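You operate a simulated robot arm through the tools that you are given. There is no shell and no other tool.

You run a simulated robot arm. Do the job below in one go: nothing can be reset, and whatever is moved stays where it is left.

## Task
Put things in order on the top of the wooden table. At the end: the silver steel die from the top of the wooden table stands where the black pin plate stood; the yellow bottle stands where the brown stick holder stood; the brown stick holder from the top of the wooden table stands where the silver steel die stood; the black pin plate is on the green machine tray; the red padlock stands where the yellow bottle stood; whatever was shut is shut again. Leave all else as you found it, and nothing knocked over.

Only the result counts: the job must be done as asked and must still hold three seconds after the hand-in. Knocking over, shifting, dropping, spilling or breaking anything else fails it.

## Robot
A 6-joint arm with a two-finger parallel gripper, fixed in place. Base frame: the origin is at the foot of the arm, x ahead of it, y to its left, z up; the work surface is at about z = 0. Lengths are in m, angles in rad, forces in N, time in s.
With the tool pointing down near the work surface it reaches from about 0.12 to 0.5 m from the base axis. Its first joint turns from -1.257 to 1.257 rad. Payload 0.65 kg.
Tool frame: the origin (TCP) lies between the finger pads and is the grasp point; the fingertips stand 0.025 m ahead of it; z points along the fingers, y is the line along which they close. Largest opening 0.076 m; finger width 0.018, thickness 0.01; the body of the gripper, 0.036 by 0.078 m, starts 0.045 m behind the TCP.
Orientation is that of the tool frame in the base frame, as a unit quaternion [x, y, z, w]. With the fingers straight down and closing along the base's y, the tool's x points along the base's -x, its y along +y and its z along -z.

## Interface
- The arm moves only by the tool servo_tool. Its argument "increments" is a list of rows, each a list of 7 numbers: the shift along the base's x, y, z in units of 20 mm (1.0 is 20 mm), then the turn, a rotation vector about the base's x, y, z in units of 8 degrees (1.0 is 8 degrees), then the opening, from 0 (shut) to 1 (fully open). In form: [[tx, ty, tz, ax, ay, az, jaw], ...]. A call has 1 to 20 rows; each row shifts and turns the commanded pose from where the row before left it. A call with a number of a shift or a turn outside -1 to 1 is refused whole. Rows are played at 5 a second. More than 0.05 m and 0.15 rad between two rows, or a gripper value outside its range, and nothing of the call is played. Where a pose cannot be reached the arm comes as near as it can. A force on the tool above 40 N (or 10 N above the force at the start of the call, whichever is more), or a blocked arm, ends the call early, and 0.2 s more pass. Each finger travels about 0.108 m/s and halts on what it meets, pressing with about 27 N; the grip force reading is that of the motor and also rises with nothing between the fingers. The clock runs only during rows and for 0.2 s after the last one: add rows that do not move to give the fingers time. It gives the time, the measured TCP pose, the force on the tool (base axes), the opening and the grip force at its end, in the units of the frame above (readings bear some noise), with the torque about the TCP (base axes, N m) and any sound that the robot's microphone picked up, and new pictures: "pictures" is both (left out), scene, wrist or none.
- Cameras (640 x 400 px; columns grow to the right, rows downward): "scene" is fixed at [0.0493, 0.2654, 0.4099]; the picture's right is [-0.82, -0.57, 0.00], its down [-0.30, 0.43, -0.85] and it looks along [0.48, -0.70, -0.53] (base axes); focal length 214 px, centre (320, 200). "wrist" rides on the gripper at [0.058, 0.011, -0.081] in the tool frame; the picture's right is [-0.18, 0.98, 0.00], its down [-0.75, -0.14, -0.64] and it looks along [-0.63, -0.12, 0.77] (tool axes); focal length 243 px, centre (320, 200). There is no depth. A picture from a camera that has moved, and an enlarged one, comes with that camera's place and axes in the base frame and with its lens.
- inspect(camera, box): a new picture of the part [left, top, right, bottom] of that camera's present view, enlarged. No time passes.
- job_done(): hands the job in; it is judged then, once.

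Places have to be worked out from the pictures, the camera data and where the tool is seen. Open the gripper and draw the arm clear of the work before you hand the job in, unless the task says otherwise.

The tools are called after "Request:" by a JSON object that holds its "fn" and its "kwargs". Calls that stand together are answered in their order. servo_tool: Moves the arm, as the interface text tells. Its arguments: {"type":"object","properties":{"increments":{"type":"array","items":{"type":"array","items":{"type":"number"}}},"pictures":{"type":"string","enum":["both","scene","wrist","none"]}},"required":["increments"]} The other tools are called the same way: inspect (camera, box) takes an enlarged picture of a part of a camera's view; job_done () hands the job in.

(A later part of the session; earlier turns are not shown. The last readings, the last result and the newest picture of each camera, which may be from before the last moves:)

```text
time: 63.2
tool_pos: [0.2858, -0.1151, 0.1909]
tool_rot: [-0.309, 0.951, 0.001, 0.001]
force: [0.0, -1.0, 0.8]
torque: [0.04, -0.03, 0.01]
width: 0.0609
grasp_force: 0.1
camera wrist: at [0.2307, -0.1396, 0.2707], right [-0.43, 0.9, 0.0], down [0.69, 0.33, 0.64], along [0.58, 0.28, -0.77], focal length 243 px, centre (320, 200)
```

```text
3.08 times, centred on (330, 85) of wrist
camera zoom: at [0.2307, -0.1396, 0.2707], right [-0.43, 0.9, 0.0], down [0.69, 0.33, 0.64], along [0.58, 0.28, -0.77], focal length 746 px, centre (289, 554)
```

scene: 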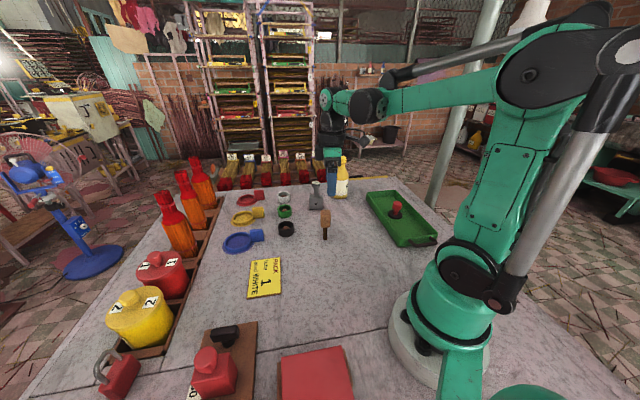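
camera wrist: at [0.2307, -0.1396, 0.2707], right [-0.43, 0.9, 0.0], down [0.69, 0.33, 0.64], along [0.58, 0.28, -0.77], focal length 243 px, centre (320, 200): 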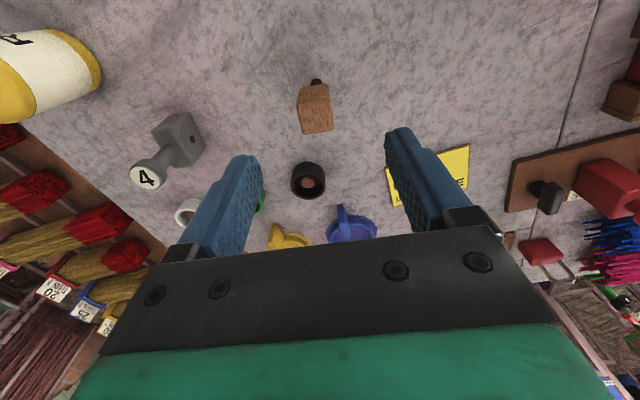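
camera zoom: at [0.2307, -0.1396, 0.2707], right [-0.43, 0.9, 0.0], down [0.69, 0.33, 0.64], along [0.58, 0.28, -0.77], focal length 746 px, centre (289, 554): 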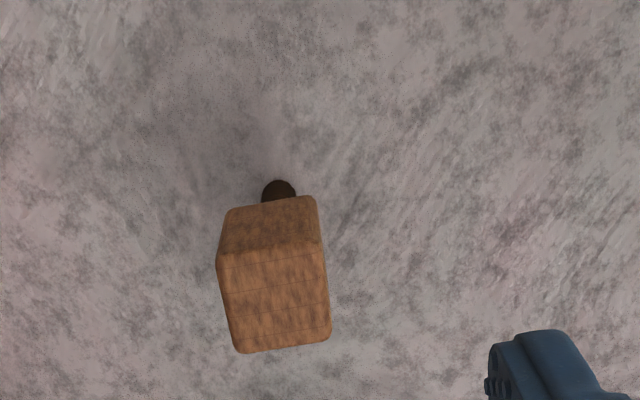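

The holder's block is centred at (0.293, −0.1127), and its faces line up with the present yaw. I'll move over it and descend to z ≈ 0.12 for a check.

Request:
{"fn": "servo_tool", "kwargs": {"increments": [[0.36, 0.12, 0, 0, 0, 0, 0.8], [0, 0, -0.9, 0, 0, 0, 0.8], [0, 0, -0.9, 0, 0, 0, 0.8], [0, 0, -0.9, 0, 0, 0, 0.8], [0, 0, -0.6, 0, 0, 0, 0.8], [0, 0, 0, 0, 0, 0, 0.8]]}}

Request:
{"fn": "inspect", "kwargs": {"camera": "wrist", "box": [240, 80, 400, 240]}}

Request:
{"fn": "inspect", "kwargs": {"camera": "scene", "box": [290, 160, 370, 250]}}

```text
time: 64.6
tool_pos: [0.2922, -0.1122, 0.1233]
tool_rot: [-0.309, 0.951, 0.0, 0.001]
force: [0.6, 0.2, 0.1]
torque: [0.0, 0.02, 0.0]
width: 0.0606
grasp_force: 0.0
camera wrist: at [0.2375, -0.1369, 0.2031], right [-0.43, 0.9, 0.0], down [0.69, 0.33, 0.64], along [0.58, 0.28, -0.77], focal length 243 px, centre (320, 200)
```

scene: 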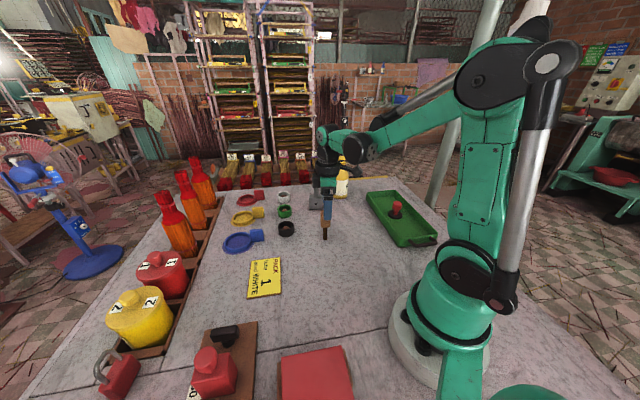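
wrist: 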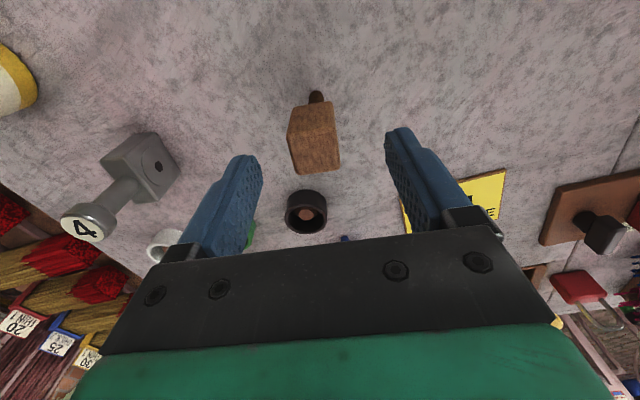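

```text
2.50 times, centred on (320, 160) of wrist
camera zoom: at [0.2375, -0.1369, 0.2031], right [-0.43, 0.9, 0.0], down [0.69, 0.33, 0.64], along [0.58, 0.28, -0.77], focal length 606 px, centre (320, 300)
```

zoom: 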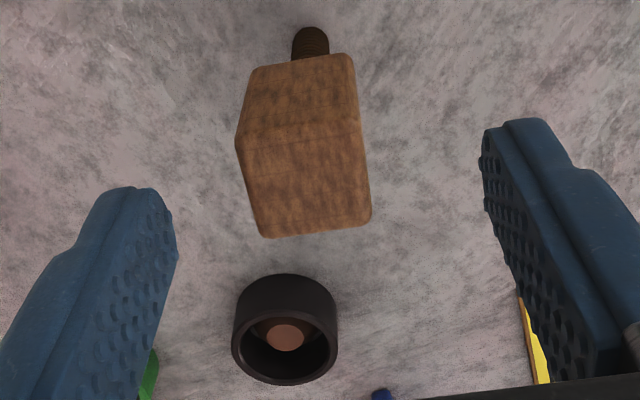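

```text
4.44 times, centred on (330, 205) of scene
camera zoom: at [0.0493, 0.2654, 0.4099], right [-0.82, -0.57, 0.0], down [-0.3, 0.43, -0.85], along [0.48, -0.7, -0.53], focal length 953 px, centre (276, 178)
```

zoom: 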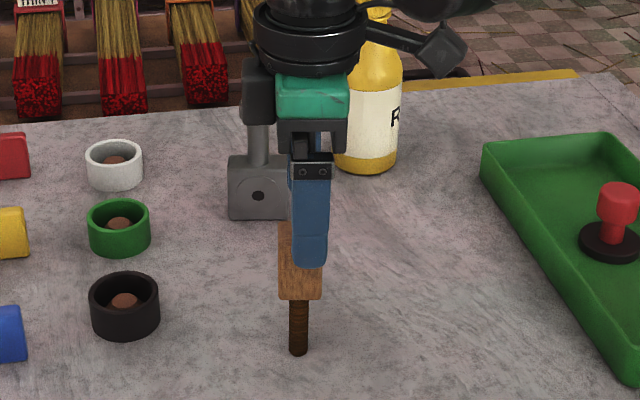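

The block is about 1.5 mm off-centre in y, so I'll trim that, descend to z ≈ 0.07 and close slowly so it isn't tipped.

Request:
{"fn": "servo_tool", "kwargs": {"increments": [[0.03, -0.07, -0.66, 0, 0, 0, 0.8], [0, 0, -0.9, 0, 0, 0, 0.8], [0, 0, -0.9, 0, 0, 0, 0.7], [0, 0, -0.2, 0, 0, 0, 0.55], [0, 0, 0, 0, 0, 0, 0.45], [0, 0, 0, 0, 0, 0, 0.38], [0, 0, 0, 0, 0, 0, 0.34], [0, 0, 0, 0, 0, 0, 0.32]]}}

Request:
{"fn": "inspect", "kwargs": {"camera": "wrist", "box": [240, 80, 400, 240]}}

```text
time: 66.4
tool_pos: [0.2949, -0.1125, 0.069]
tool_rot: [-0.309, 0.951, 0.0, 0.0]
force: [-0.5, 0.4, 0.4]
torque: [0.02, -0.03, -0.01]
width: 0.0256
grasp_force: 26.8
camera wrist: at [0.2386, -0.138, 0.1495], right [-0.43, 0.9, 0.0], down [0.69, 0.33, 0.64], along [0.58, 0.28, -0.77], focal length 243 px, centre (320, 200)
```

scene: 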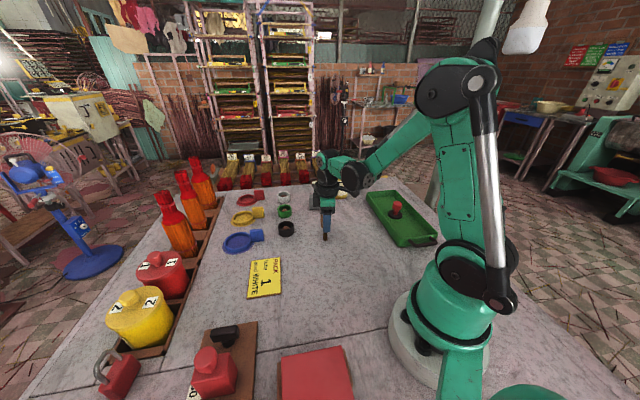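
wrist: 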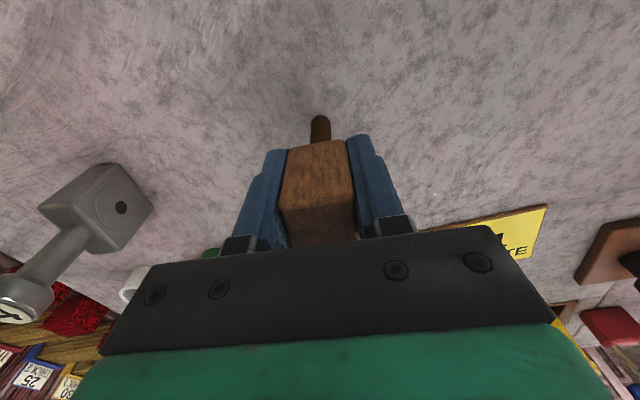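

```text
2.50 times, centred on (320, 160) of wrist
camera zoom: at [0.2386, -0.138, 0.1495], right [-0.43, 0.9, 0.0], down [0.69, 0.33, 0.64], along [0.58, 0.28, -0.77], focal length 606 px, centre (320, 300)
```

zoom: 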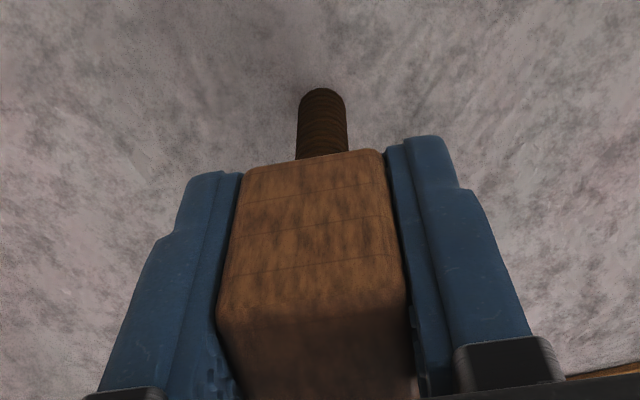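

The block is gripped at 25.6 mm and upright; its place is recorded as about (0.2925, −0.113). I'll close fully and lift gently.

Request:
{"fn": "servo_tool", "kwargs": {"increments": [[0, 0, 0, 0, 0, 0, 0], [0, 0, 0, 0, 0, 0, 0], [0, 0, 0.05, 0, 0, 0, 0], [0, 0, 0.1, 0, 0, 0, 0], [0, 0, 0.2, 0, 0, 0, 0], [0, 0, 0.3, 0, 0, 0, 0], [0, 0, 0.3, 0, 0, 0, 0]]}}

Request:
{"fn": "inspect", "kwargs": {"camera": "scene", "box": [290, 160, 370, 250]}}

```text
time: 68.0
tool_pos: [0.2926, -0.1128, 0.0885]
tool_rot: [-0.309, 0.951, 0.0, 0.001]
force: [-0.1, -1.2, 0.4]
torque: [-0.01, 0.0, -0.01]
width: 0.0253
grasp_force: 26.6
camera wrist: at [0.2379, -0.1383, 0.1683], right [-0.43, 0.9, 0.0], down [0.69, 0.33, 0.64], along [0.58, 0.28, -0.77], focal length 243 px, centre (320, 200)
```

scene: 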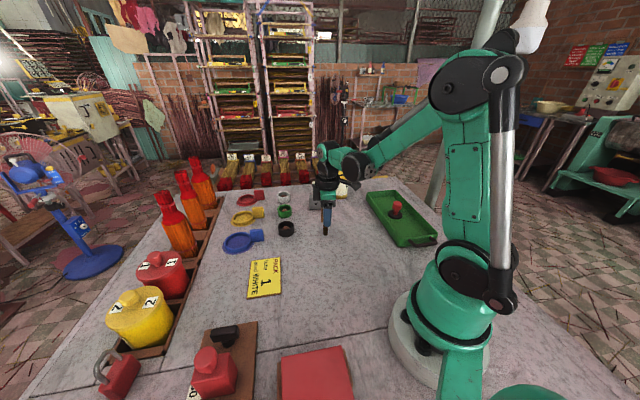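
wrist: 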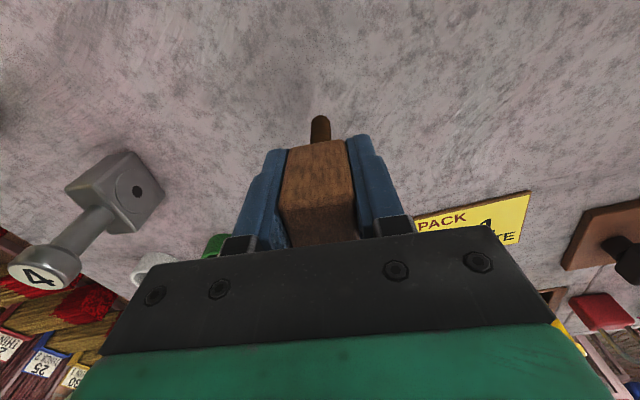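

```text
4.44 times, centred on (330, 205) of scene
camera zoom: at [0.0493, 0.2654, 0.4099], right [-0.82, -0.57, 0.0], down [-0.3, 0.43, -0.85], along [0.48, -0.7, -0.53], focal length 953 px, centre (276, 178)
```

zoom: 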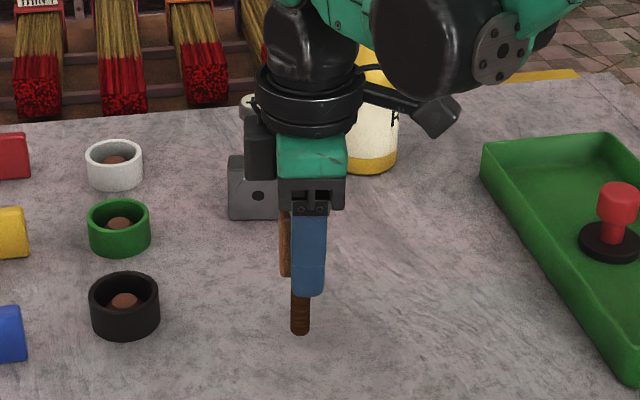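

The holder is lifted and light. I'll carry it to the die's former place at about z = 0.12.

Request:
{"fn": "servo_tool", "kwargs": {"increments": [[0, 0, 0.4, 0, 0, 0, 0], [0, 0, 0.5, 0, 0, 0, 0], [0.05, 0.25, 0.4, 0, 0, 0, 0], [0.1, 0.5, 0.2, 0, 0, 0, 0], [0.13, 0.62, 0, 0, 0, 0, 0], [0.13, 0.62, 0, 0, 0, 0, 0], [0.13, 0.62, 0, 0, 0, 0, 0], [0.13, 0.62, 0, 0, 0, 0, 0], [0.13, 0.62, 0, 0, 0, 0, 0], [0.13, 0.62, 0, 0, 0, 0, 0], [0.13, 0.62, 0, 0, 0, 0, 0], [0.13, 0.62, 0, 0, 0, 0, 0], [0.13, 0.62, 0, 0, 0, 0, 0], [0.13, 0.62, 0, 0, 0, 0, 0], [0.13, 0.62, 0, 0, 0, 0, 0], [0.13, 0.62, 0, 0, 0, 0, 0], [0.13, 0.62, 0, 0, 0, 0, 0], [0.13, 0.62, 0, 0, 0, 0, 0], [0.13, 0.62, 0, 0, 0, 0, 0], [0.13, 0.55, 0, 0, 0, 0, 0]]}}

```text
time: 72.2
tool_pos: [0.3401, 0.0986, 0.1187]
tool_rot: [-0.309, 0.951, -0.001, 0.0]
force: [-0.2, -0.2, -0.6]
torque: [0.03, 0.0, -0.03]
width: 0.0253
grasp_force: 26.7
camera wrist: at [0.284, 0.0747, 0.1983], right [-0.43, 0.9, 0.0], down [0.69, 0.33, 0.64], along [0.58, 0.28, -0.77], focal length 243 px, centre (320, 200)
```

scene: 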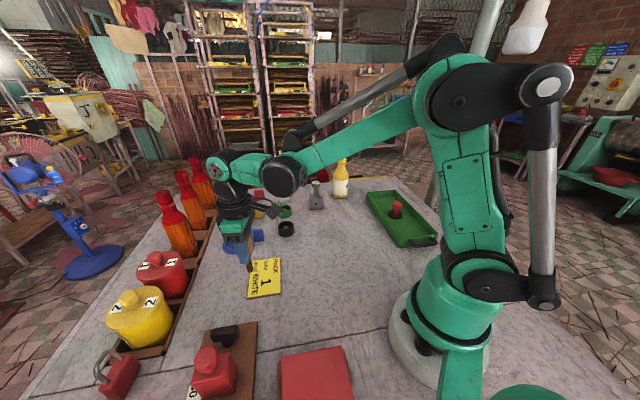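
wrist: 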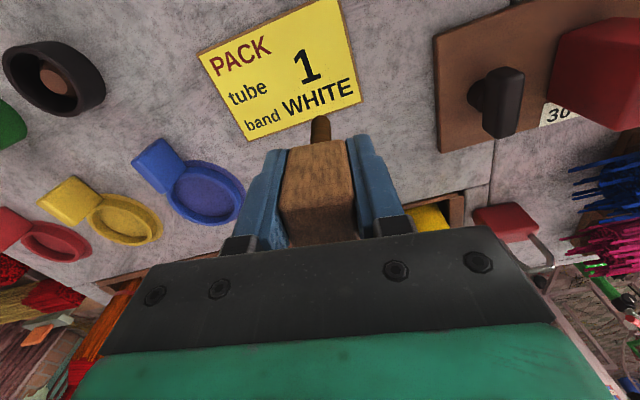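

I'll check the card's geometry relative to the target before setting the holder down.

Request:
{"fn": "inspect", "kwargs": {"camera": "scene", "box": [220, 230, 300, 310]}}

Request:
{"fn": "inspect", "kwargs": {"camera": "wrist", "box": [180, 0, 400, 180]}}

```text
5.00 times, centred on (260, 270) of scene
camera zoom: at [0.0493, 0.2654, 0.4099], right [-0.82, -0.57, 0.0], down [-0.3, 0.43, -0.85], along [0.48, -0.7, -0.53], focal length 1072 px, centre (620, -150)
```

zoom: 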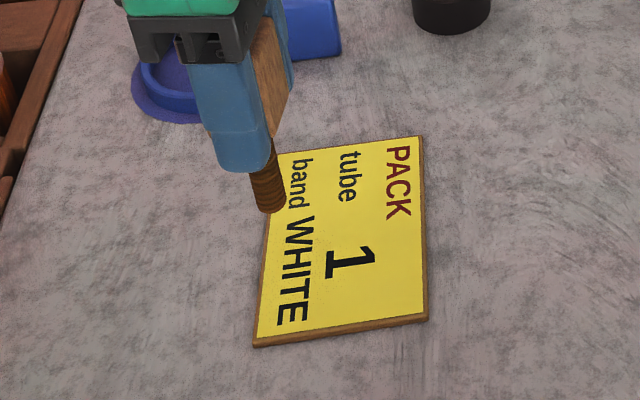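

```text
2.22 times, centred on (290, 90) of wrist
camera zoom: at [0.284, 0.0747, 0.1983], right [-0.43, 0.9, 0.0], down [0.69, 0.33, 0.64], along [0.58, 0.28, -0.77], focal length 539 px, centre (387, 444)
```

zoom: 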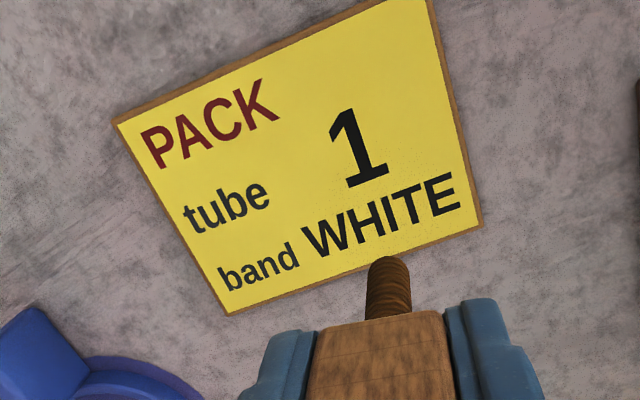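

The target point is about 15 mm inside the card's edge, so the holder's foot will rest fully on the card. I'll lower toward the card surface.

Request:
{"fn": "servo_tool", "kwargs": {"increments": [[-0.05, 0.02, -0.3, 0, 0, 0, 0], [0, 0, -0.5, 0, 0, 0, 0], [0, 0, -0.5, 0, 0, 0, 0], [0, 0, -0.5, 0, 0, 0, 0], [0, 0, -0.3, 0, 0, 0, 0], [0, 0, 0, 0, 0, 0, 0]]}}

Request:
{"fn": "inspect", "kwargs": {"camera": "scene", "box": [220, 230, 300, 310]}}

```text
time: 73.6
tool_pos: [0.3379, 0.1002, 0.077]
tool_rot: [-0.309, 0.951, 0.0, 0.0]
force: [0.4, 0.3, -0.5]
torque: [0.04, 0.03, 0.0]
width: 0.0253
grasp_force: 27.1
camera wrist: at [0.2826, 0.0751, 0.1571], right [-0.43, 0.9, 0.0], down [0.69, 0.33, 0.64], along [0.58, 0.28, -0.77], focal length 243 px, centre (320, 200)
```

scene: 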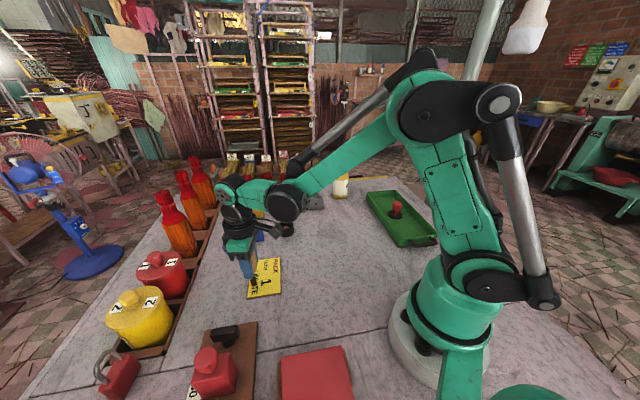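
wrist: 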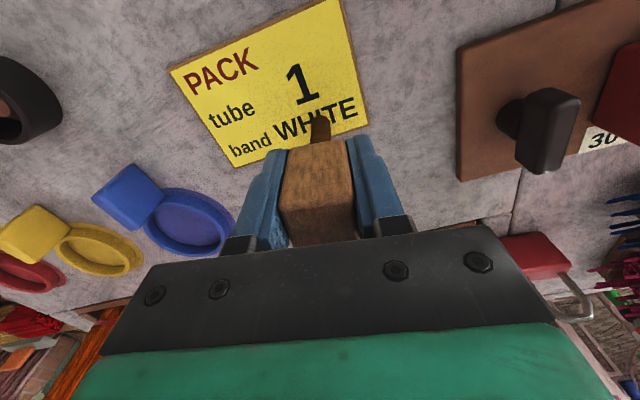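

```text
5.00 times, centred on (260, 270) of scene
camera zoom: at [0.0493, 0.2654, 0.4099], right [-0.82, -0.57, 0.0], down [-0.3, 0.43, -0.85], along [0.48, -0.7, -0.53], focal length 1072 px, centre (620, -150)
```

zoom: 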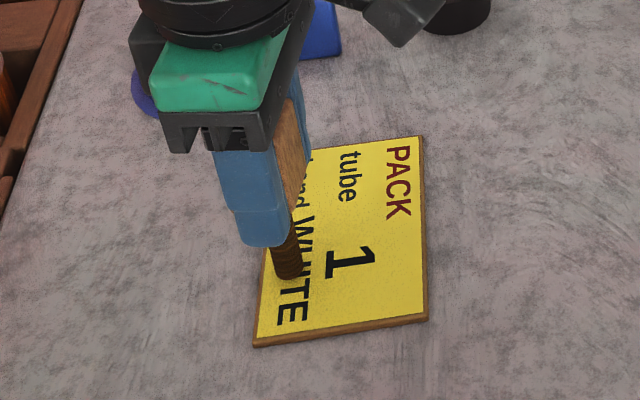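

By direct image comparison the holder's foot is about 3 mm too far in +y from where the die's base centre was. I'll correct that and step down in small increments to contact.

Request:
{"fn": "servo_tool", "kwargs": {"increments": [[0, -0.15, 0, 0, 0, 0, 0], [0, 0, -0.1, 0, 0, 0, 0], [0, 0, -0.05, 0, 0, 0, 0], [0, 0, 0, 0, 0, 0, 0]], "pictures": "none"}}

Request:
{"fn": "servo_tool", "kwargs": {"increments": [[0, 0, -0.05, 0, 0, 0, 0], [0, 0, 0, 0, 0, 0, 0]], "pictures": "none"}}

Request:
{"fn": "inspect", "kwargs": {"camera": "scene", "box": [220, 230, 300, 310]}}

```text
time: 74.6
tool_pos: [0.3374, 0.0965, 0.0742]
tool_rot: [-0.309, 0.951, 0.0, -0.001]
force: [-0.8, 0.0, -1.0]
torque: [-0.01, -0.01, 0.03]
width: 0.025
grasp_force: 27.2
```

```text
time: 75.2
tool_pos: [0.3374, 0.0962, 0.0734]
tool_rot: [-0.309, 0.951, 0.0, 0.0]
force: [-1.4, 0.6, 21.2]
torque: [0.08, 0.06, 0.03]
width: 0.0253
grasp_force: 26.5
```

```text
5.00 times, centred on (260, 270) of scene
camera zoom: at [0.0492, 0.2654, 0.4099], right [-0.82, -0.57, 0.0], down [-0.3, 0.43, -0.85], along [0.48, -0.7, -0.53], focal length 1072 px, centre (620, -150)
```

zoom: 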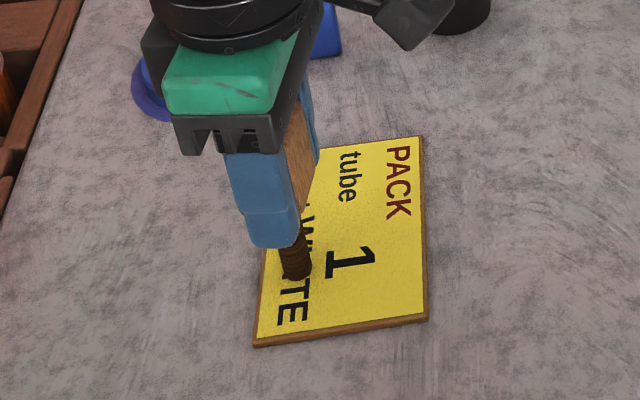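

The foot is on the card at the right spot (contact force 21 N). I'll relieve the force slightly before opening.

Request:
{"fn": "servo_tool", "kwargs": {"increments": [[0, 0, 0.04, 0, 0, 0, 0], [0, 0, 0, 0, 0, 0, 0]], "pictures": "none"}}

```text
time: 75.8
tool_pos: [0.3354, 0.0969, 0.0737]
tool_rot: [-0.308, 0.951, 0.0, 0.0]
force: [-0.1, -0.2, 0.2]
torque: [0.01, 0.02, 0.0]
width: 0.0252
grasp_force: 27.5
```

Force is near zero with the foot just resting. I'll open the jaws in small stages.

Request:
{"fn": "servo_tool", "kwargs": {"increments": [[0, 0, 0, 0, 0, 0, 0.36], [0, 0, 0, 0, 0, 0, 0.4], [0, 0, 0, 0, 0, 0, 0.45], [0, 0, 0, 0, 0, 0, 0.5], [0, 0, 0, 0, 0, 0, 0.6], [0, 0, 0, 0, 0, 0, 0.7], [0, 0, 0, 0, 0, 0, 0.8]]}}

Request:
{"fn": "inspect", "kwargs": {"camera": "wrist", "box": [240, 80, 400, 240]}}

```text
time: 77.4
tool_pos: [0.3366, 0.0965, 0.0733]
tool_rot: [-0.31, 0.951, -0.001, 0.0]
force: [-0.3, 0.5, -0.3]
torque: [0.04, 0.01, 0.01]
width: 0.0606
grasp_force: 0.1
camera wrist: at [0.2817, 0.0722, 0.1538], right [-0.43, 0.9, 0.0], down [0.69, 0.33, 0.64], along [0.58, 0.28, -0.77], focal length 243 px, centre (320, 200)
```

scene: 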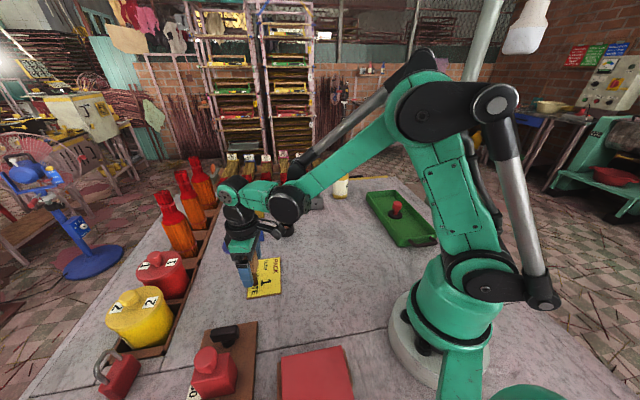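
wrist: 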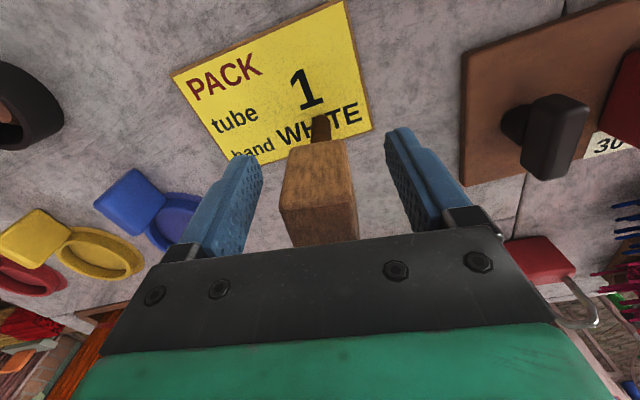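

```text
2.50 times, centred on (320, 160) of wrist
camera zoom: at [0.2817, 0.0722, 0.1538], right [-0.43, 0.9, 0.0], down [0.69, 0.33, 0.64], along [0.58, 0.28, -0.77], focal length 606 px, centre (320, 300)
```

zoom: 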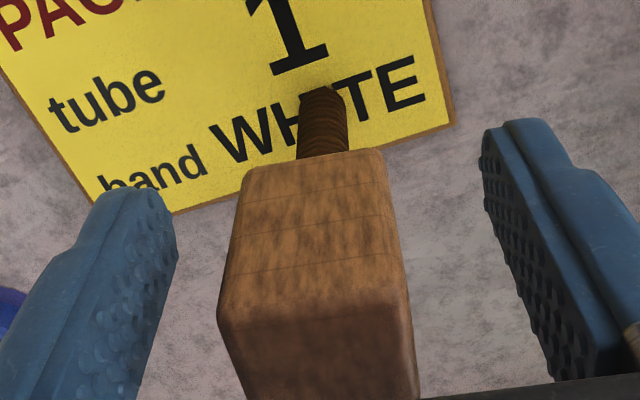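

The holder stands freely. I'll rise straight up, slowly at first.

Request:
{"fn": "servo_tool", "kwargs": {"increments": [[0, 0, 0.3, 0, 0, 0, 0.8], [0, 0, 0.5, 0, 0, 0, 0.8], [0, 0, 0.8, 0, 0, 0, 0.8], [0, 0, 1, 0, 0, 0, 0.8], [0, 0, 1, 0, 0, 0, 0.8], [0, 0, 1, 0, 0, 0, 0.8], [0, 0, 1, 0, 0, 0, 0.8], [0, 0, 0, 0, 0, 0, 0.8]]}}

Request:
{"fn": "inspect", "kwargs": {"camera": "scene", "box": [220, 220, 310, 310]}}

Request:
{"fn": "inspect", "kwargs": {"camera": "scene", "box": [290, 140, 370, 230]}}

```text
time: 79.2
tool_pos: [0.3375, 0.0988, 0.1863]
tool_rot: [-0.309, 0.951, 0.0, 0.0]
force: [-0.5, -0.2, 0.0]
torque: [-0.02, 0.02, 0.04]
width: 0.061
grasp_force: 0.1
camera wrist: at [0.2815, 0.0733, 0.2664], right [-0.43, 0.9, 0.0], down [0.69, 0.33, 0.64], along [0.58, 0.28, -0.77], focal length 243 px, centre (320, 200)
```

scene: 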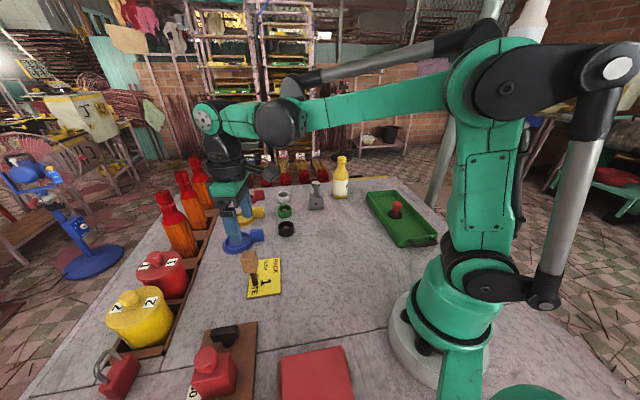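
wrist: 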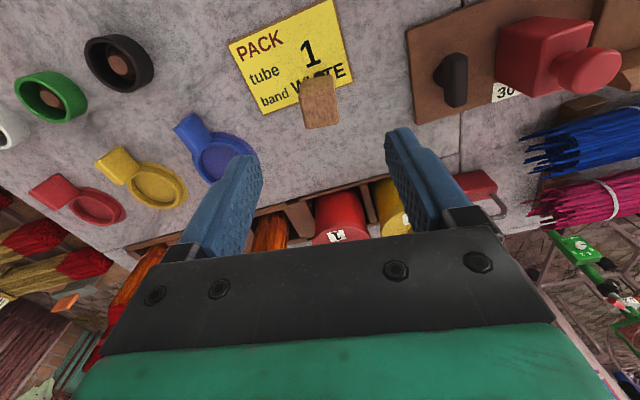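

```text
4.44 times, centred on (265, 265) of scene
camera zoom: at [0.0493, 0.2654, 0.4099], right [-0.82, -0.57, 0.0], down [-0.3, 0.43, -0.85], along [0.48, -0.7, -0.53], focal length 953 px, centre (564, -89)
```

zoom: 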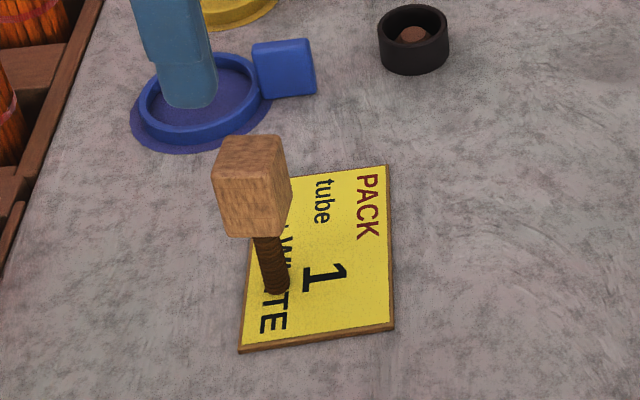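

```text
4.44 times, centred on (330, 185) of scene
camera zoom: at [0.0493, 0.2654, 0.4099], right [-0.82, -0.57, 0.0], down [-0.3, 0.43, -0.85], along [0.48, -0.7, -0.53], focal length 953 px, centre (276, 267)
```

zoom: 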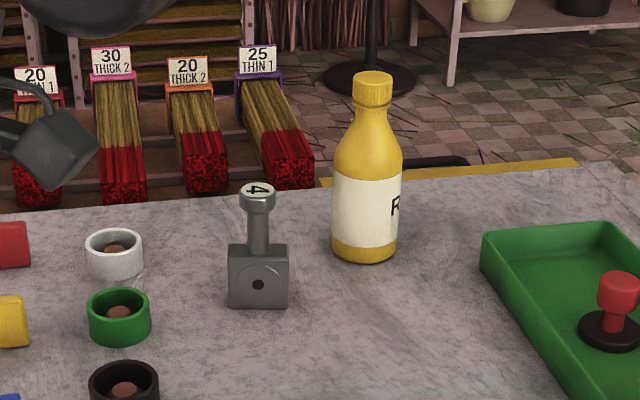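

The stick holder stands upright on the card where the die stood, and the die is standing well. Next is the bottle at about (0.379, −0.338), with its cap at z 0.13–0.15. That's about 0.51 m out, past vertical-tool reach, so I'll come in with the tool tilted outward. First I move and yaw toward it.

Request:
{"fn": "servo_tool", "kwargs": {"increments": [[-0.13, -1, 0.1, 0, 0, -0.54, 0.8], [-0.13, -1, 0.1, 0, 0, -0.54, 0.8], [-0.13, -1, 0, 0, 0, -0.54, 0.8], [-0.13, -1, 0, 0, 0, -0.54, 0.8], [-0.13, -1, 0, 0, 0, -0.54, 0.8], [-0.13, -1, 0, 0, 0, -0.54, 0.8], [-0.13, -1, 0, 0, 0, -0.54, 0.8], [-0.13, -1, 0, 0, 0, -0.54, 0.8], [-0.13, -1, 0, 0, 0, -0.54, 0.8], [-0.13, -1, 0, 0, 0, -0.54, 0.8], [-0.13, -1, 0, 0, 0, -0.54, 0.8], [-0.13, -1, 0, 0, 0, -0.54, 0.8], [-0.13, -1, 0, 0, 0, -0.54, 0.8], [-0.13, -1, 0, 0, 0, -0.54, 0.8], [-0.13, -1, 0, 0, 0, -0.54, 0.8], [-0.13, -1, 0, 0, 0, -0.54, 0.8], [-0.13, -1, 0, 0, 0, -0.54, 0.8], [-0.13, -0.9, 0, 0, 0, -0.54, 0.8], [0, 0, 0, 0, 0, 0, 0.8]]}}

```text
time: 83.2
tool_pos: [0.2905, -0.2617, 0.1894]
tool_rot: [0.357, 0.934, 0.0, -0.001]
force: [0.9, 0.9, 0.4]
torque: [0.0, 0.02, 0.0]
width: 0.061
grasp_force: 0.0
camera wrist: at [0.2532, -0.2147, 0.27], right [0.79, 0.61, 0.0], down [0.47, -0.61, 0.64], along [0.39, -0.51, -0.77], focal length 243 px, centre (320, 200)
```

scene: 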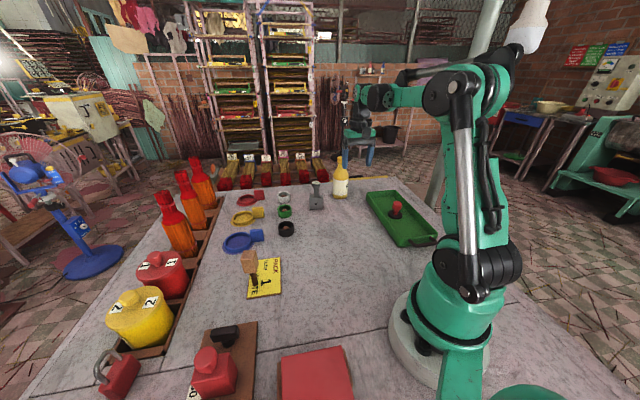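
wrist: 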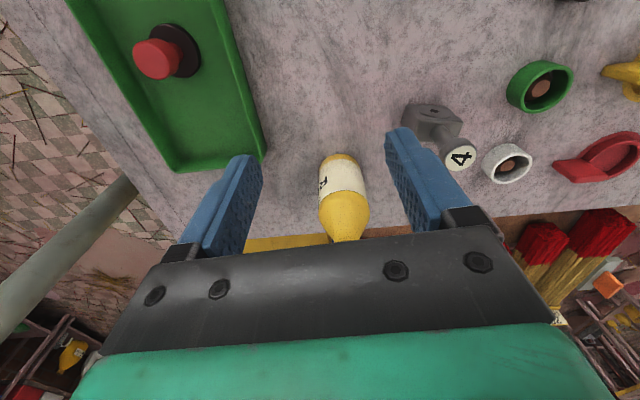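

The bottle is straight ahead between the fingers. I'll tilt the tool 24° outward in place and lower to z ≈ 0.145, short of the bottle.

Request:
{"fn": "servo_tool", "kwargs": {"increments": [[0, 0, 0, -0.5, -0.559, 0, 1], [0, 0, 0, -0.5, -0.559, 0, 1], [0, 0, 0, -0.5, -0.559, 0, 1], [0, 0, 0, -0.5, -0.559, 0, 1], [0, 0, -0.75, 0, 0, 0, 1], [0, 0, -0.75, 0, 0, 0, 1], [0, 0, -0.7, 0, 0, 0, 1], [0, 0, 0, 0, 0, 0, 1]]}}

Request:
{"fn": "inspect", "kwargs": {"camera": "scene", "box": [300, 120, 400, 220]}}

```text
time: 85.0
tool_pos: [0.291, -0.2633, 0.1444]
tool_rot: [0.348, 0.914, -0.074, 0.194]
force: [-0.4, -0.1, 0.1]
torque: [0.02, 0.0, 0.03]
width: 0.0762
grasp_force: 0.1
camera wrist: at [0.2322, -0.1962, 0.195], right [0.78, 0.62, 0.07], down [0.22, -0.39, 0.89], along [0.58, -0.68, -0.44], focal length 243 px, centre (320, 200)
```

scene: 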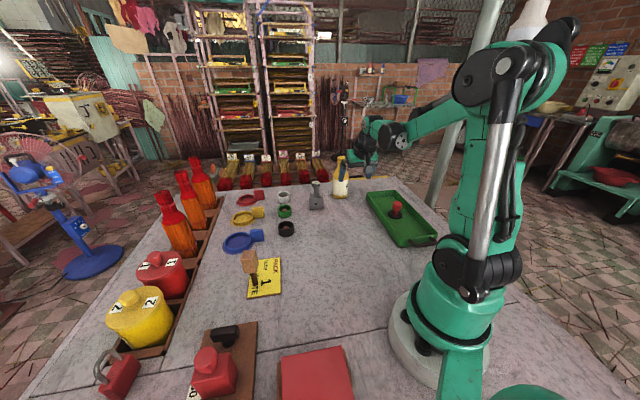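
wrist: 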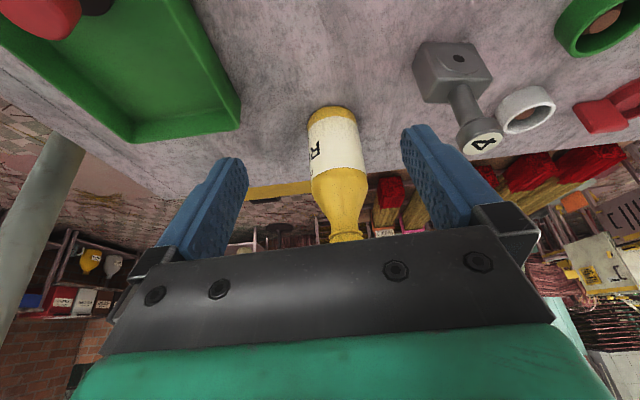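

```text
4.00 times, centred on (350, 170) of scene
camera zoom: at [0.0493, 0.2654, 0.4099], right [-0.82, -0.57, 0.0], down [-0.3, 0.43, -0.85], along [0.48, -0.7, -0.53], focal length 858 px, centre (200, 320)
```

zoom: 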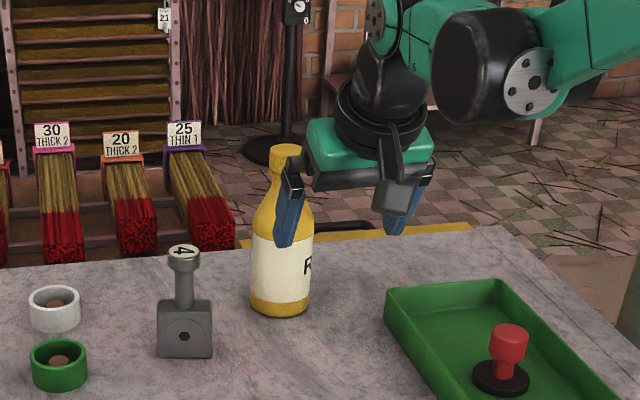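

The bottle axis is confirmed at about (0.380, −0.339), laterally within about 2.5 mm of my approach line. I'll advance radially at constant height with the jaws fully open and stop short to check.

Request:
{"fn": "servo_tool", "kwargs": {"increments": [[0.742, -0.631, 0, 0, 0, 0, 1], [0.742, -0.631, 0, 0, 0, 0, 1], [0.742, -0.631, 0, 0, 0, 0, 1], [0.742, -0.631, 0, 0, 0, 0, 1], [0, 0, 0, 0, 0, 0, 1]]}}

Request:
{"fn": "inspect", "kwargs": {"camera": "scene", "box": [300, 120, 400, 220]}}

```text
time: 86.2
tool_pos: [0.3506, -0.3113, 0.1444]
tool_rot: [0.347, 0.915, -0.074, 0.194]
force: [0.1, -0.3, 0.4]
torque: [-0.01, -0.02, 0.02]
width: 0.0763
grasp_force: 0.1
camera wrist: at [0.2925, -0.246, 0.1948], right [0.78, 0.62, 0.07], down [0.22, -0.39, 0.89], along [0.58, -0.68, -0.44], focal length 243 px, centre (320, 200)
```

scene: 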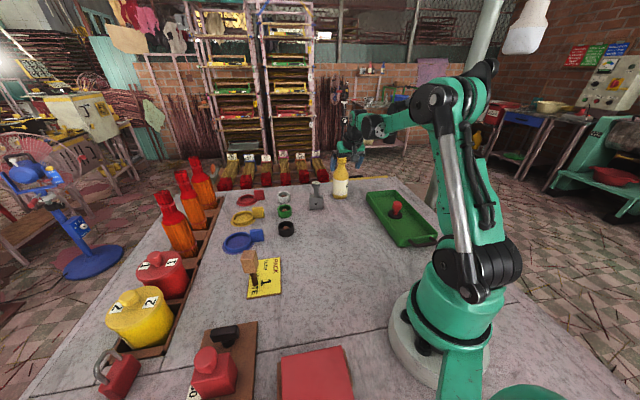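
wrist: 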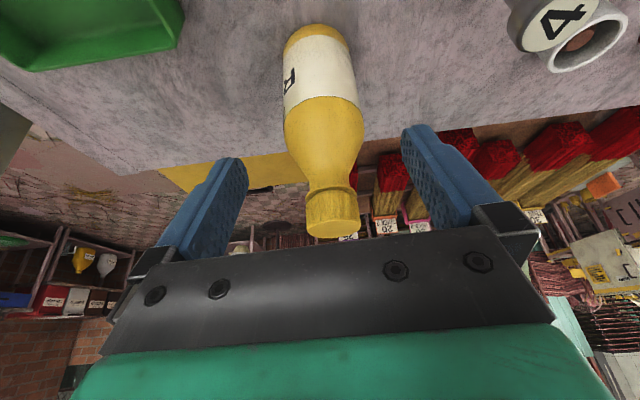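

```text
4.00 times, centred on (350, 170) of scene
camera zoom: at [0.0493, 0.2654, 0.4099], right [-0.82, -0.57, 0.0], down [-0.3, 0.43, -0.85], along [0.48, -0.7, -0.53], focal length 858 px, centre (200, 320)
```

zoom: 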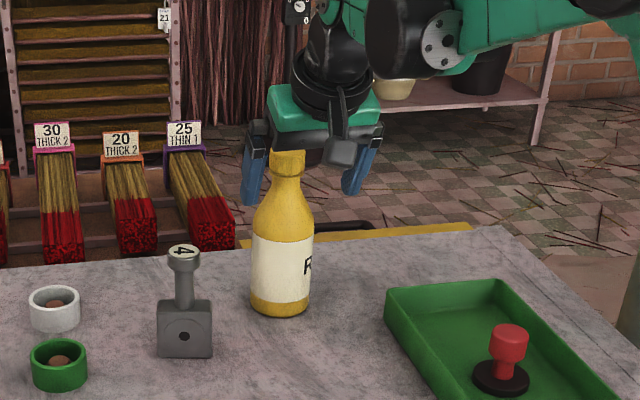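

The bottle is laterally centred. I'll advance the last ~39 mm so the pads straddle the cap, then verify the position before closing.

Request:
{"fn": "servo_tool", "kwargs": {"increments": [[0.742, -0.631, 0, 0, 0, 0, 1], [0.742, -0.631, -0.05, 0, 0, 0, 1], [0, 0, 0, 0, 0, 0, 1]]}}

Request:
{"fn": "inspect", "kwargs": {"camera": "scene", "box": [310, 130, 380, 210]}}

Request:
{"fn": "inspect", "kwargs": {"camera": "wrist", "box": [220, 80, 420, 260]}}

```text
time: 87.0
tool_pos: [0.3799, -0.3361, 0.1441]
tool_rot: [0.348, 0.914, -0.074, 0.194]
force: [-0.4, 0.7, -0.3]
torque: [0.01, -0.03, -0.04]
width: 0.0759
grasp_force: 0.0
camera wrist: at [0.3211, -0.2699, 0.1946], right [0.78, 0.62, 0.07], down [0.22, -0.39, 0.89], along [0.58, -0.68, -0.44], focal length 243 px, centre (320, 200)
```

scene: 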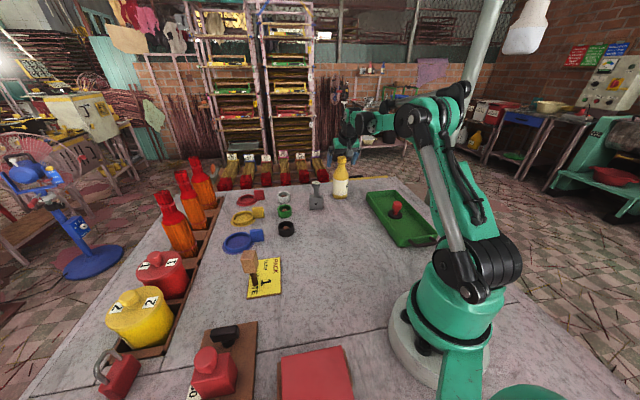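
wrist: 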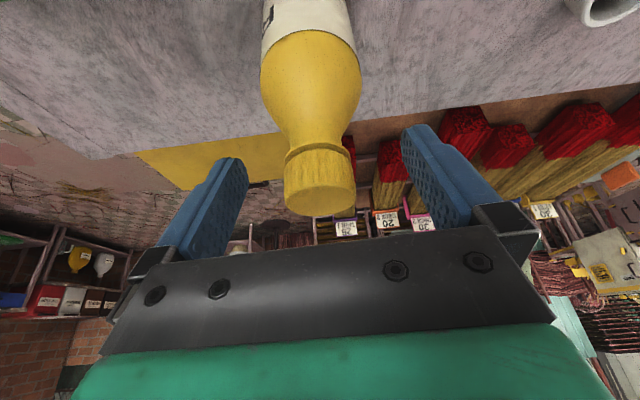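

```text
5.00 times, centred on (345, 170) of scene
camera zoom: at [0.0493, 0.2654, 0.4099], right [-0.82, -0.57, 0.0], down [-0.3, 0.43, -0.85], along [0.48, -0.7, -0.53], focal length 1072 px, centre (195, 350)
```

zoom: 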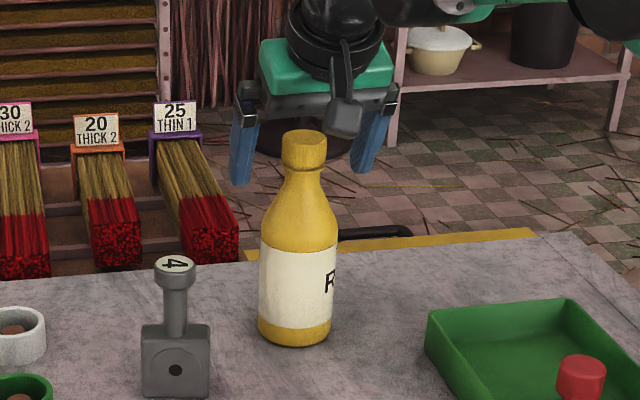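

```text
2.22 times, centred on (320, 170) of wrist
camera zoom: at [0.3211, -0.2699, 0.1946], right [0.78, 0.62, 0.07], down [0.22, -0.39, 0.89], along [0.58, -0.68, -0.44], focal length 539 px, centre (320, 267)
```

zoom: 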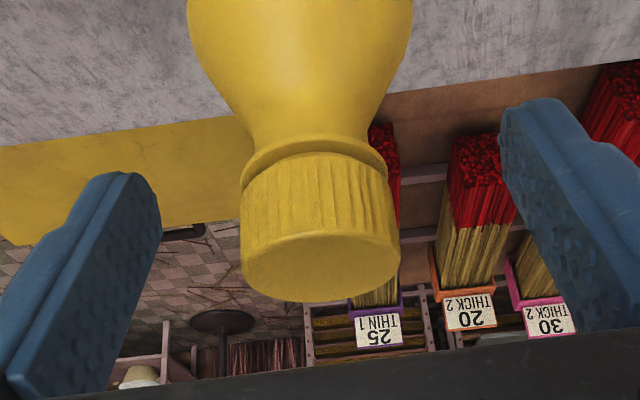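

The cap sits between the pads at the TCP. I'll close slowly and then fully.

Request:
{"fn": "servo_tool", "kwargs": {"increments": [[0, 0, 0, 0, 0, 0, 0.75], [0, 0, 0, 0, 0, 0, 0.6], [0, 0, 0, 0, 0, 0, 0.52], [0, 0, 0, 0, 0, 0, 0.46], [0, 0, 0, 0, 0, 0, 0.42], [0, 0, 0, 0, 0, 0, 0.38], [0, 0, 0, 0, 0, 0, 0.2], [0, 0, 0, 0, 0, 0, 0], [0, 0, 0, 0, 0, 0, 0]]}}

Request:
{"fn": "inspect", "kwargs": {"camera": "scene", "box": [310, 130, 380, 210]}}

```text
time: 89.0
tool_pos: [0.3774, -0.336, 0.1454]
tool_rot: [0.349, 0.914, -0.075, 0.194]
force: [-0.2, -0.6, 0.9]
torque: [-0.12, 0.08, 0.0]
width: 0.0257
grasp_force: 27.1
camera wrist: at [0.3209, -0.2699, 0.1946], right [0.78, 0.62, 0.07], down [0.22, -0.39, 0.89], along [0.58, -0.68, -0.44], focal length 243 px, centre (320, 200)
```

scene: 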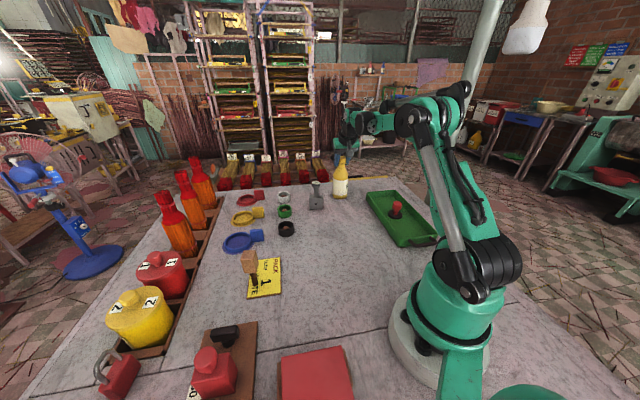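
wrist: 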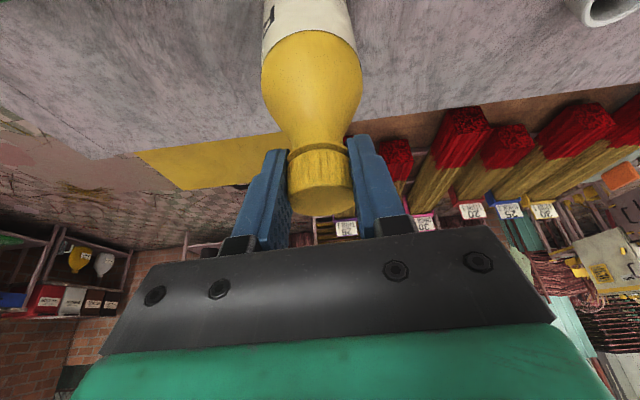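

```text
5.00 times, centred on (345, 170) of scene
camera zoom: at [0.0493, 0.2654, 0.4099], right [-0.82, -0.57, 0.0], down [-0.3, 0.43, -0.85], along [0.48, -0.7, -0.53], focal length 1072 px, centre (195, 350)
```

zoom: 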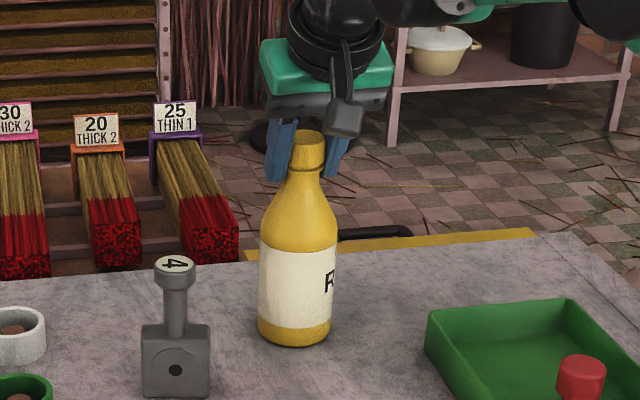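

It's gripped at width 0.0257. I'll look closely at the contact before lifting.

Request:
{"fn": "inspect", "kwargs": {"camera": "wrist", "box": [220, 100, 420, 240]}}

Request:
{"fn": "inspect", "kwargs": {"camera": "scene", "box": [325, 145, 365, 185]}}

```text
2.86 times, centred on (320, 170) of wrist
camera zoom: at [0.3209, -0.2699, 0.1946], right [0.78, 0.62, 0.07], down [0.22, -0.39, 0.89], along [0.58, -0.68, -0.44], focal length 693 px, centre (320, 286)
```

zoom: 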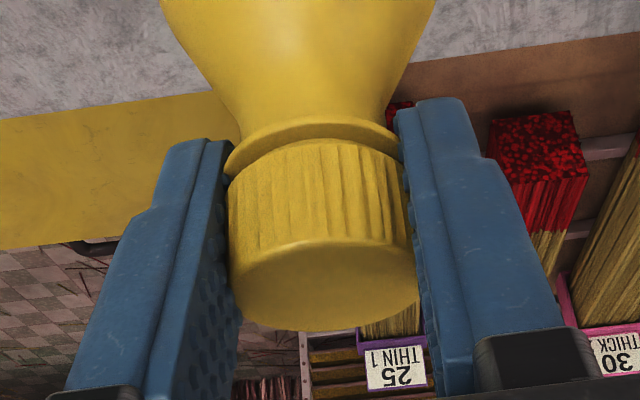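

```text
10.00 times, centred on (345, 165) of scene
camera zoom: at [0.0493, 0.2654, 0.4099], right [-0.82, -0.57, 0.0], down [-0.3, 0.43, -0.85], along [0.48, -0.7, -0.53], focal length 2145 px, centre (70, 550)
```

zoom: 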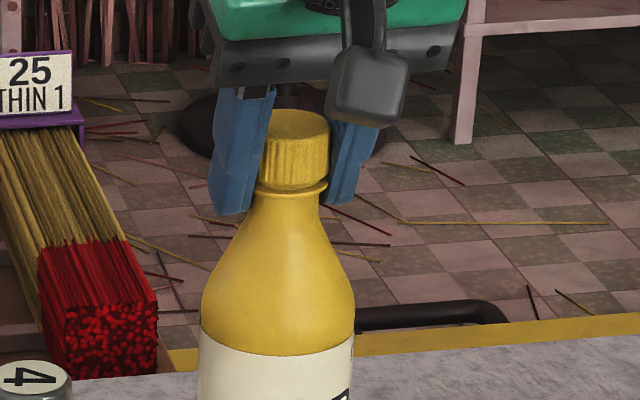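

The cap is well seated between both pads. I'll lift gently and check the load.

Request:
{"fn": "servo_tool", "kwargs": {"increments": [[0, 0, 0.05, 0, 0, 0, 0], [0, 0, 0.1, 0, 0, 0, 0], [0, 0, 0.15, 0, 0, 0, 0], [0, 0, 0.2, 0, 0, 0, 0], [0, 0, 0.2, 0, 0, 0, 0], [0, 0, 0, 0, 0, 0, 0]]}}

Request:
{"fn": "inspect", "kwargs": {"camera": "scene", "box": [310, 130, 380, 210]}}

```text
time: 90.4
tool_pos: [0.3783, -0.3368, 0.1592]
tool_rot: [0.348, 0.914, -0.074, 0.195]
force: [-0.3, 0.2, -2.7]
torque: [-0.01, 0.02, -0.01]
width: 0.0256
grasp_force: 26.7
camera wrist: at [0.3207, -0.2707, 0.2084], right [0.78, 0.62, 0.07], down [0.22, -0.39, 0.89], along [0.58, -0.68, -0.44], focal length 243 px, centre (320, 200)
```

scene: 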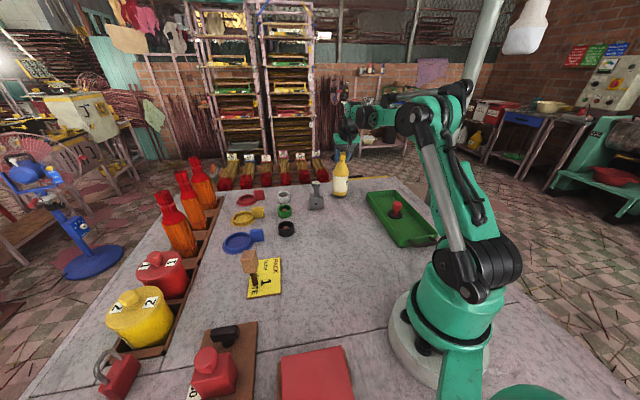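
wrist: 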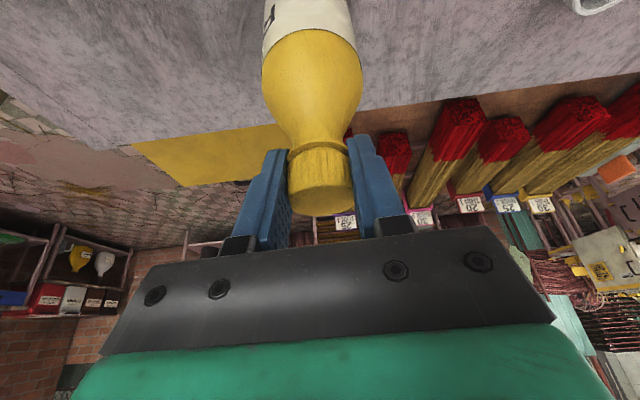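

```text
5.00 times, centred on (345, 170) of scene
camera zoom: at [0.0493, 0.2654, 0.4099], right [-0.82, -0.57, 0.0], down [-0.3, 0.43, -0.85], along [0.48, -0.7, -0.53], focal length 1072 px, centre (195, 350)
```

zoom: 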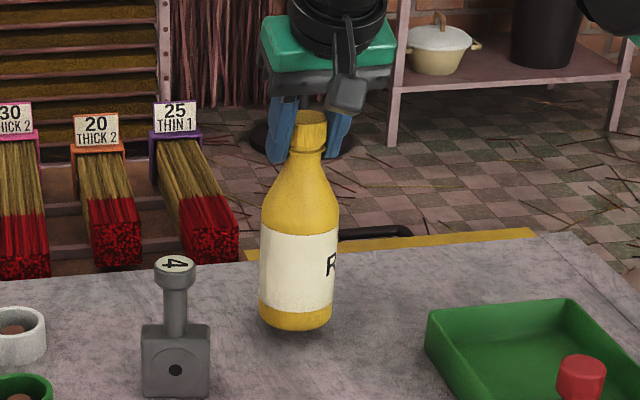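

The bottle is held (about 2.7 N) and upright. I'll move radially inward first, clear of the die, then across to the stick holder's former place.

Request:
{"fn": "servo_tool", "kwargs": {"increments": [[-0.149, 0.133, 0.15, 0, 0, 0, 0], [-0.298, 0.267, 0.2, 0, 0, 0, 0], [-0.447, 0.4, 0.15, 0, 0, 0, 0], [-0.447, 0.4, 0, 0, 0, 0, 0], [-0.447, 0.4, 0, 0, 0, 0, 0], [-0.447, 0.4, 0, 0, 0, 0, 0], [-0.35, 0.5, 0, 0, 0, 0, 0], [-0.13, 0.57, 0, 0, 0, 0, 0], [-0.13, 0.57, 0, 0, 0, 0, 0], [-0.13, 0.57, 0, 0, 0, 0, 0], [-0.13, 0.57, 0, 0, 0, 0, 0], [-0.13, 0.57, 0, 0, 0, 0, 0], [-0.13, 0.57, 0, 0, 0, 0, 0], [-0.13, 0.57, 0, 0, 0, 0, 0], [-0.13, 0.57, 0, 0, 0, 0, 0], [-0.13, 0.57, 0, 0, 0, 0, 0]]}}

```text
time: 93.8
tool_pos: [0.3035, -0.1837, 0.1689]
tool_rot: [0.348, 0.914, -0.075, 0.194]
force: [0.7, 0.6, -1.7]
torque: [0.0, 0.02, 0.0]
width: 0.0259
grasp_force: 26.7
camera wrist: at [0.2454, -0.1184, 0.2178], right [0.78, 0.62, 0.07], down [0.22, -0.39, 0.89], along [0.58, -0.68, -0.44], focal length 243 px, centre (320, 200)
```

scene: 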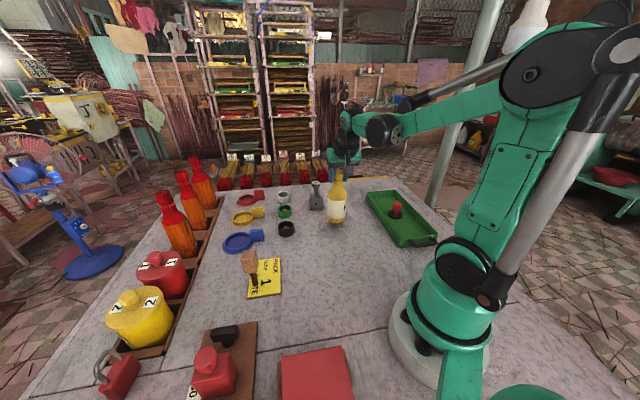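
wrist: 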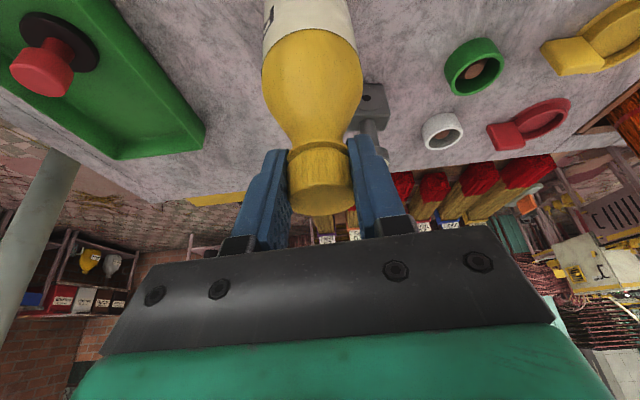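

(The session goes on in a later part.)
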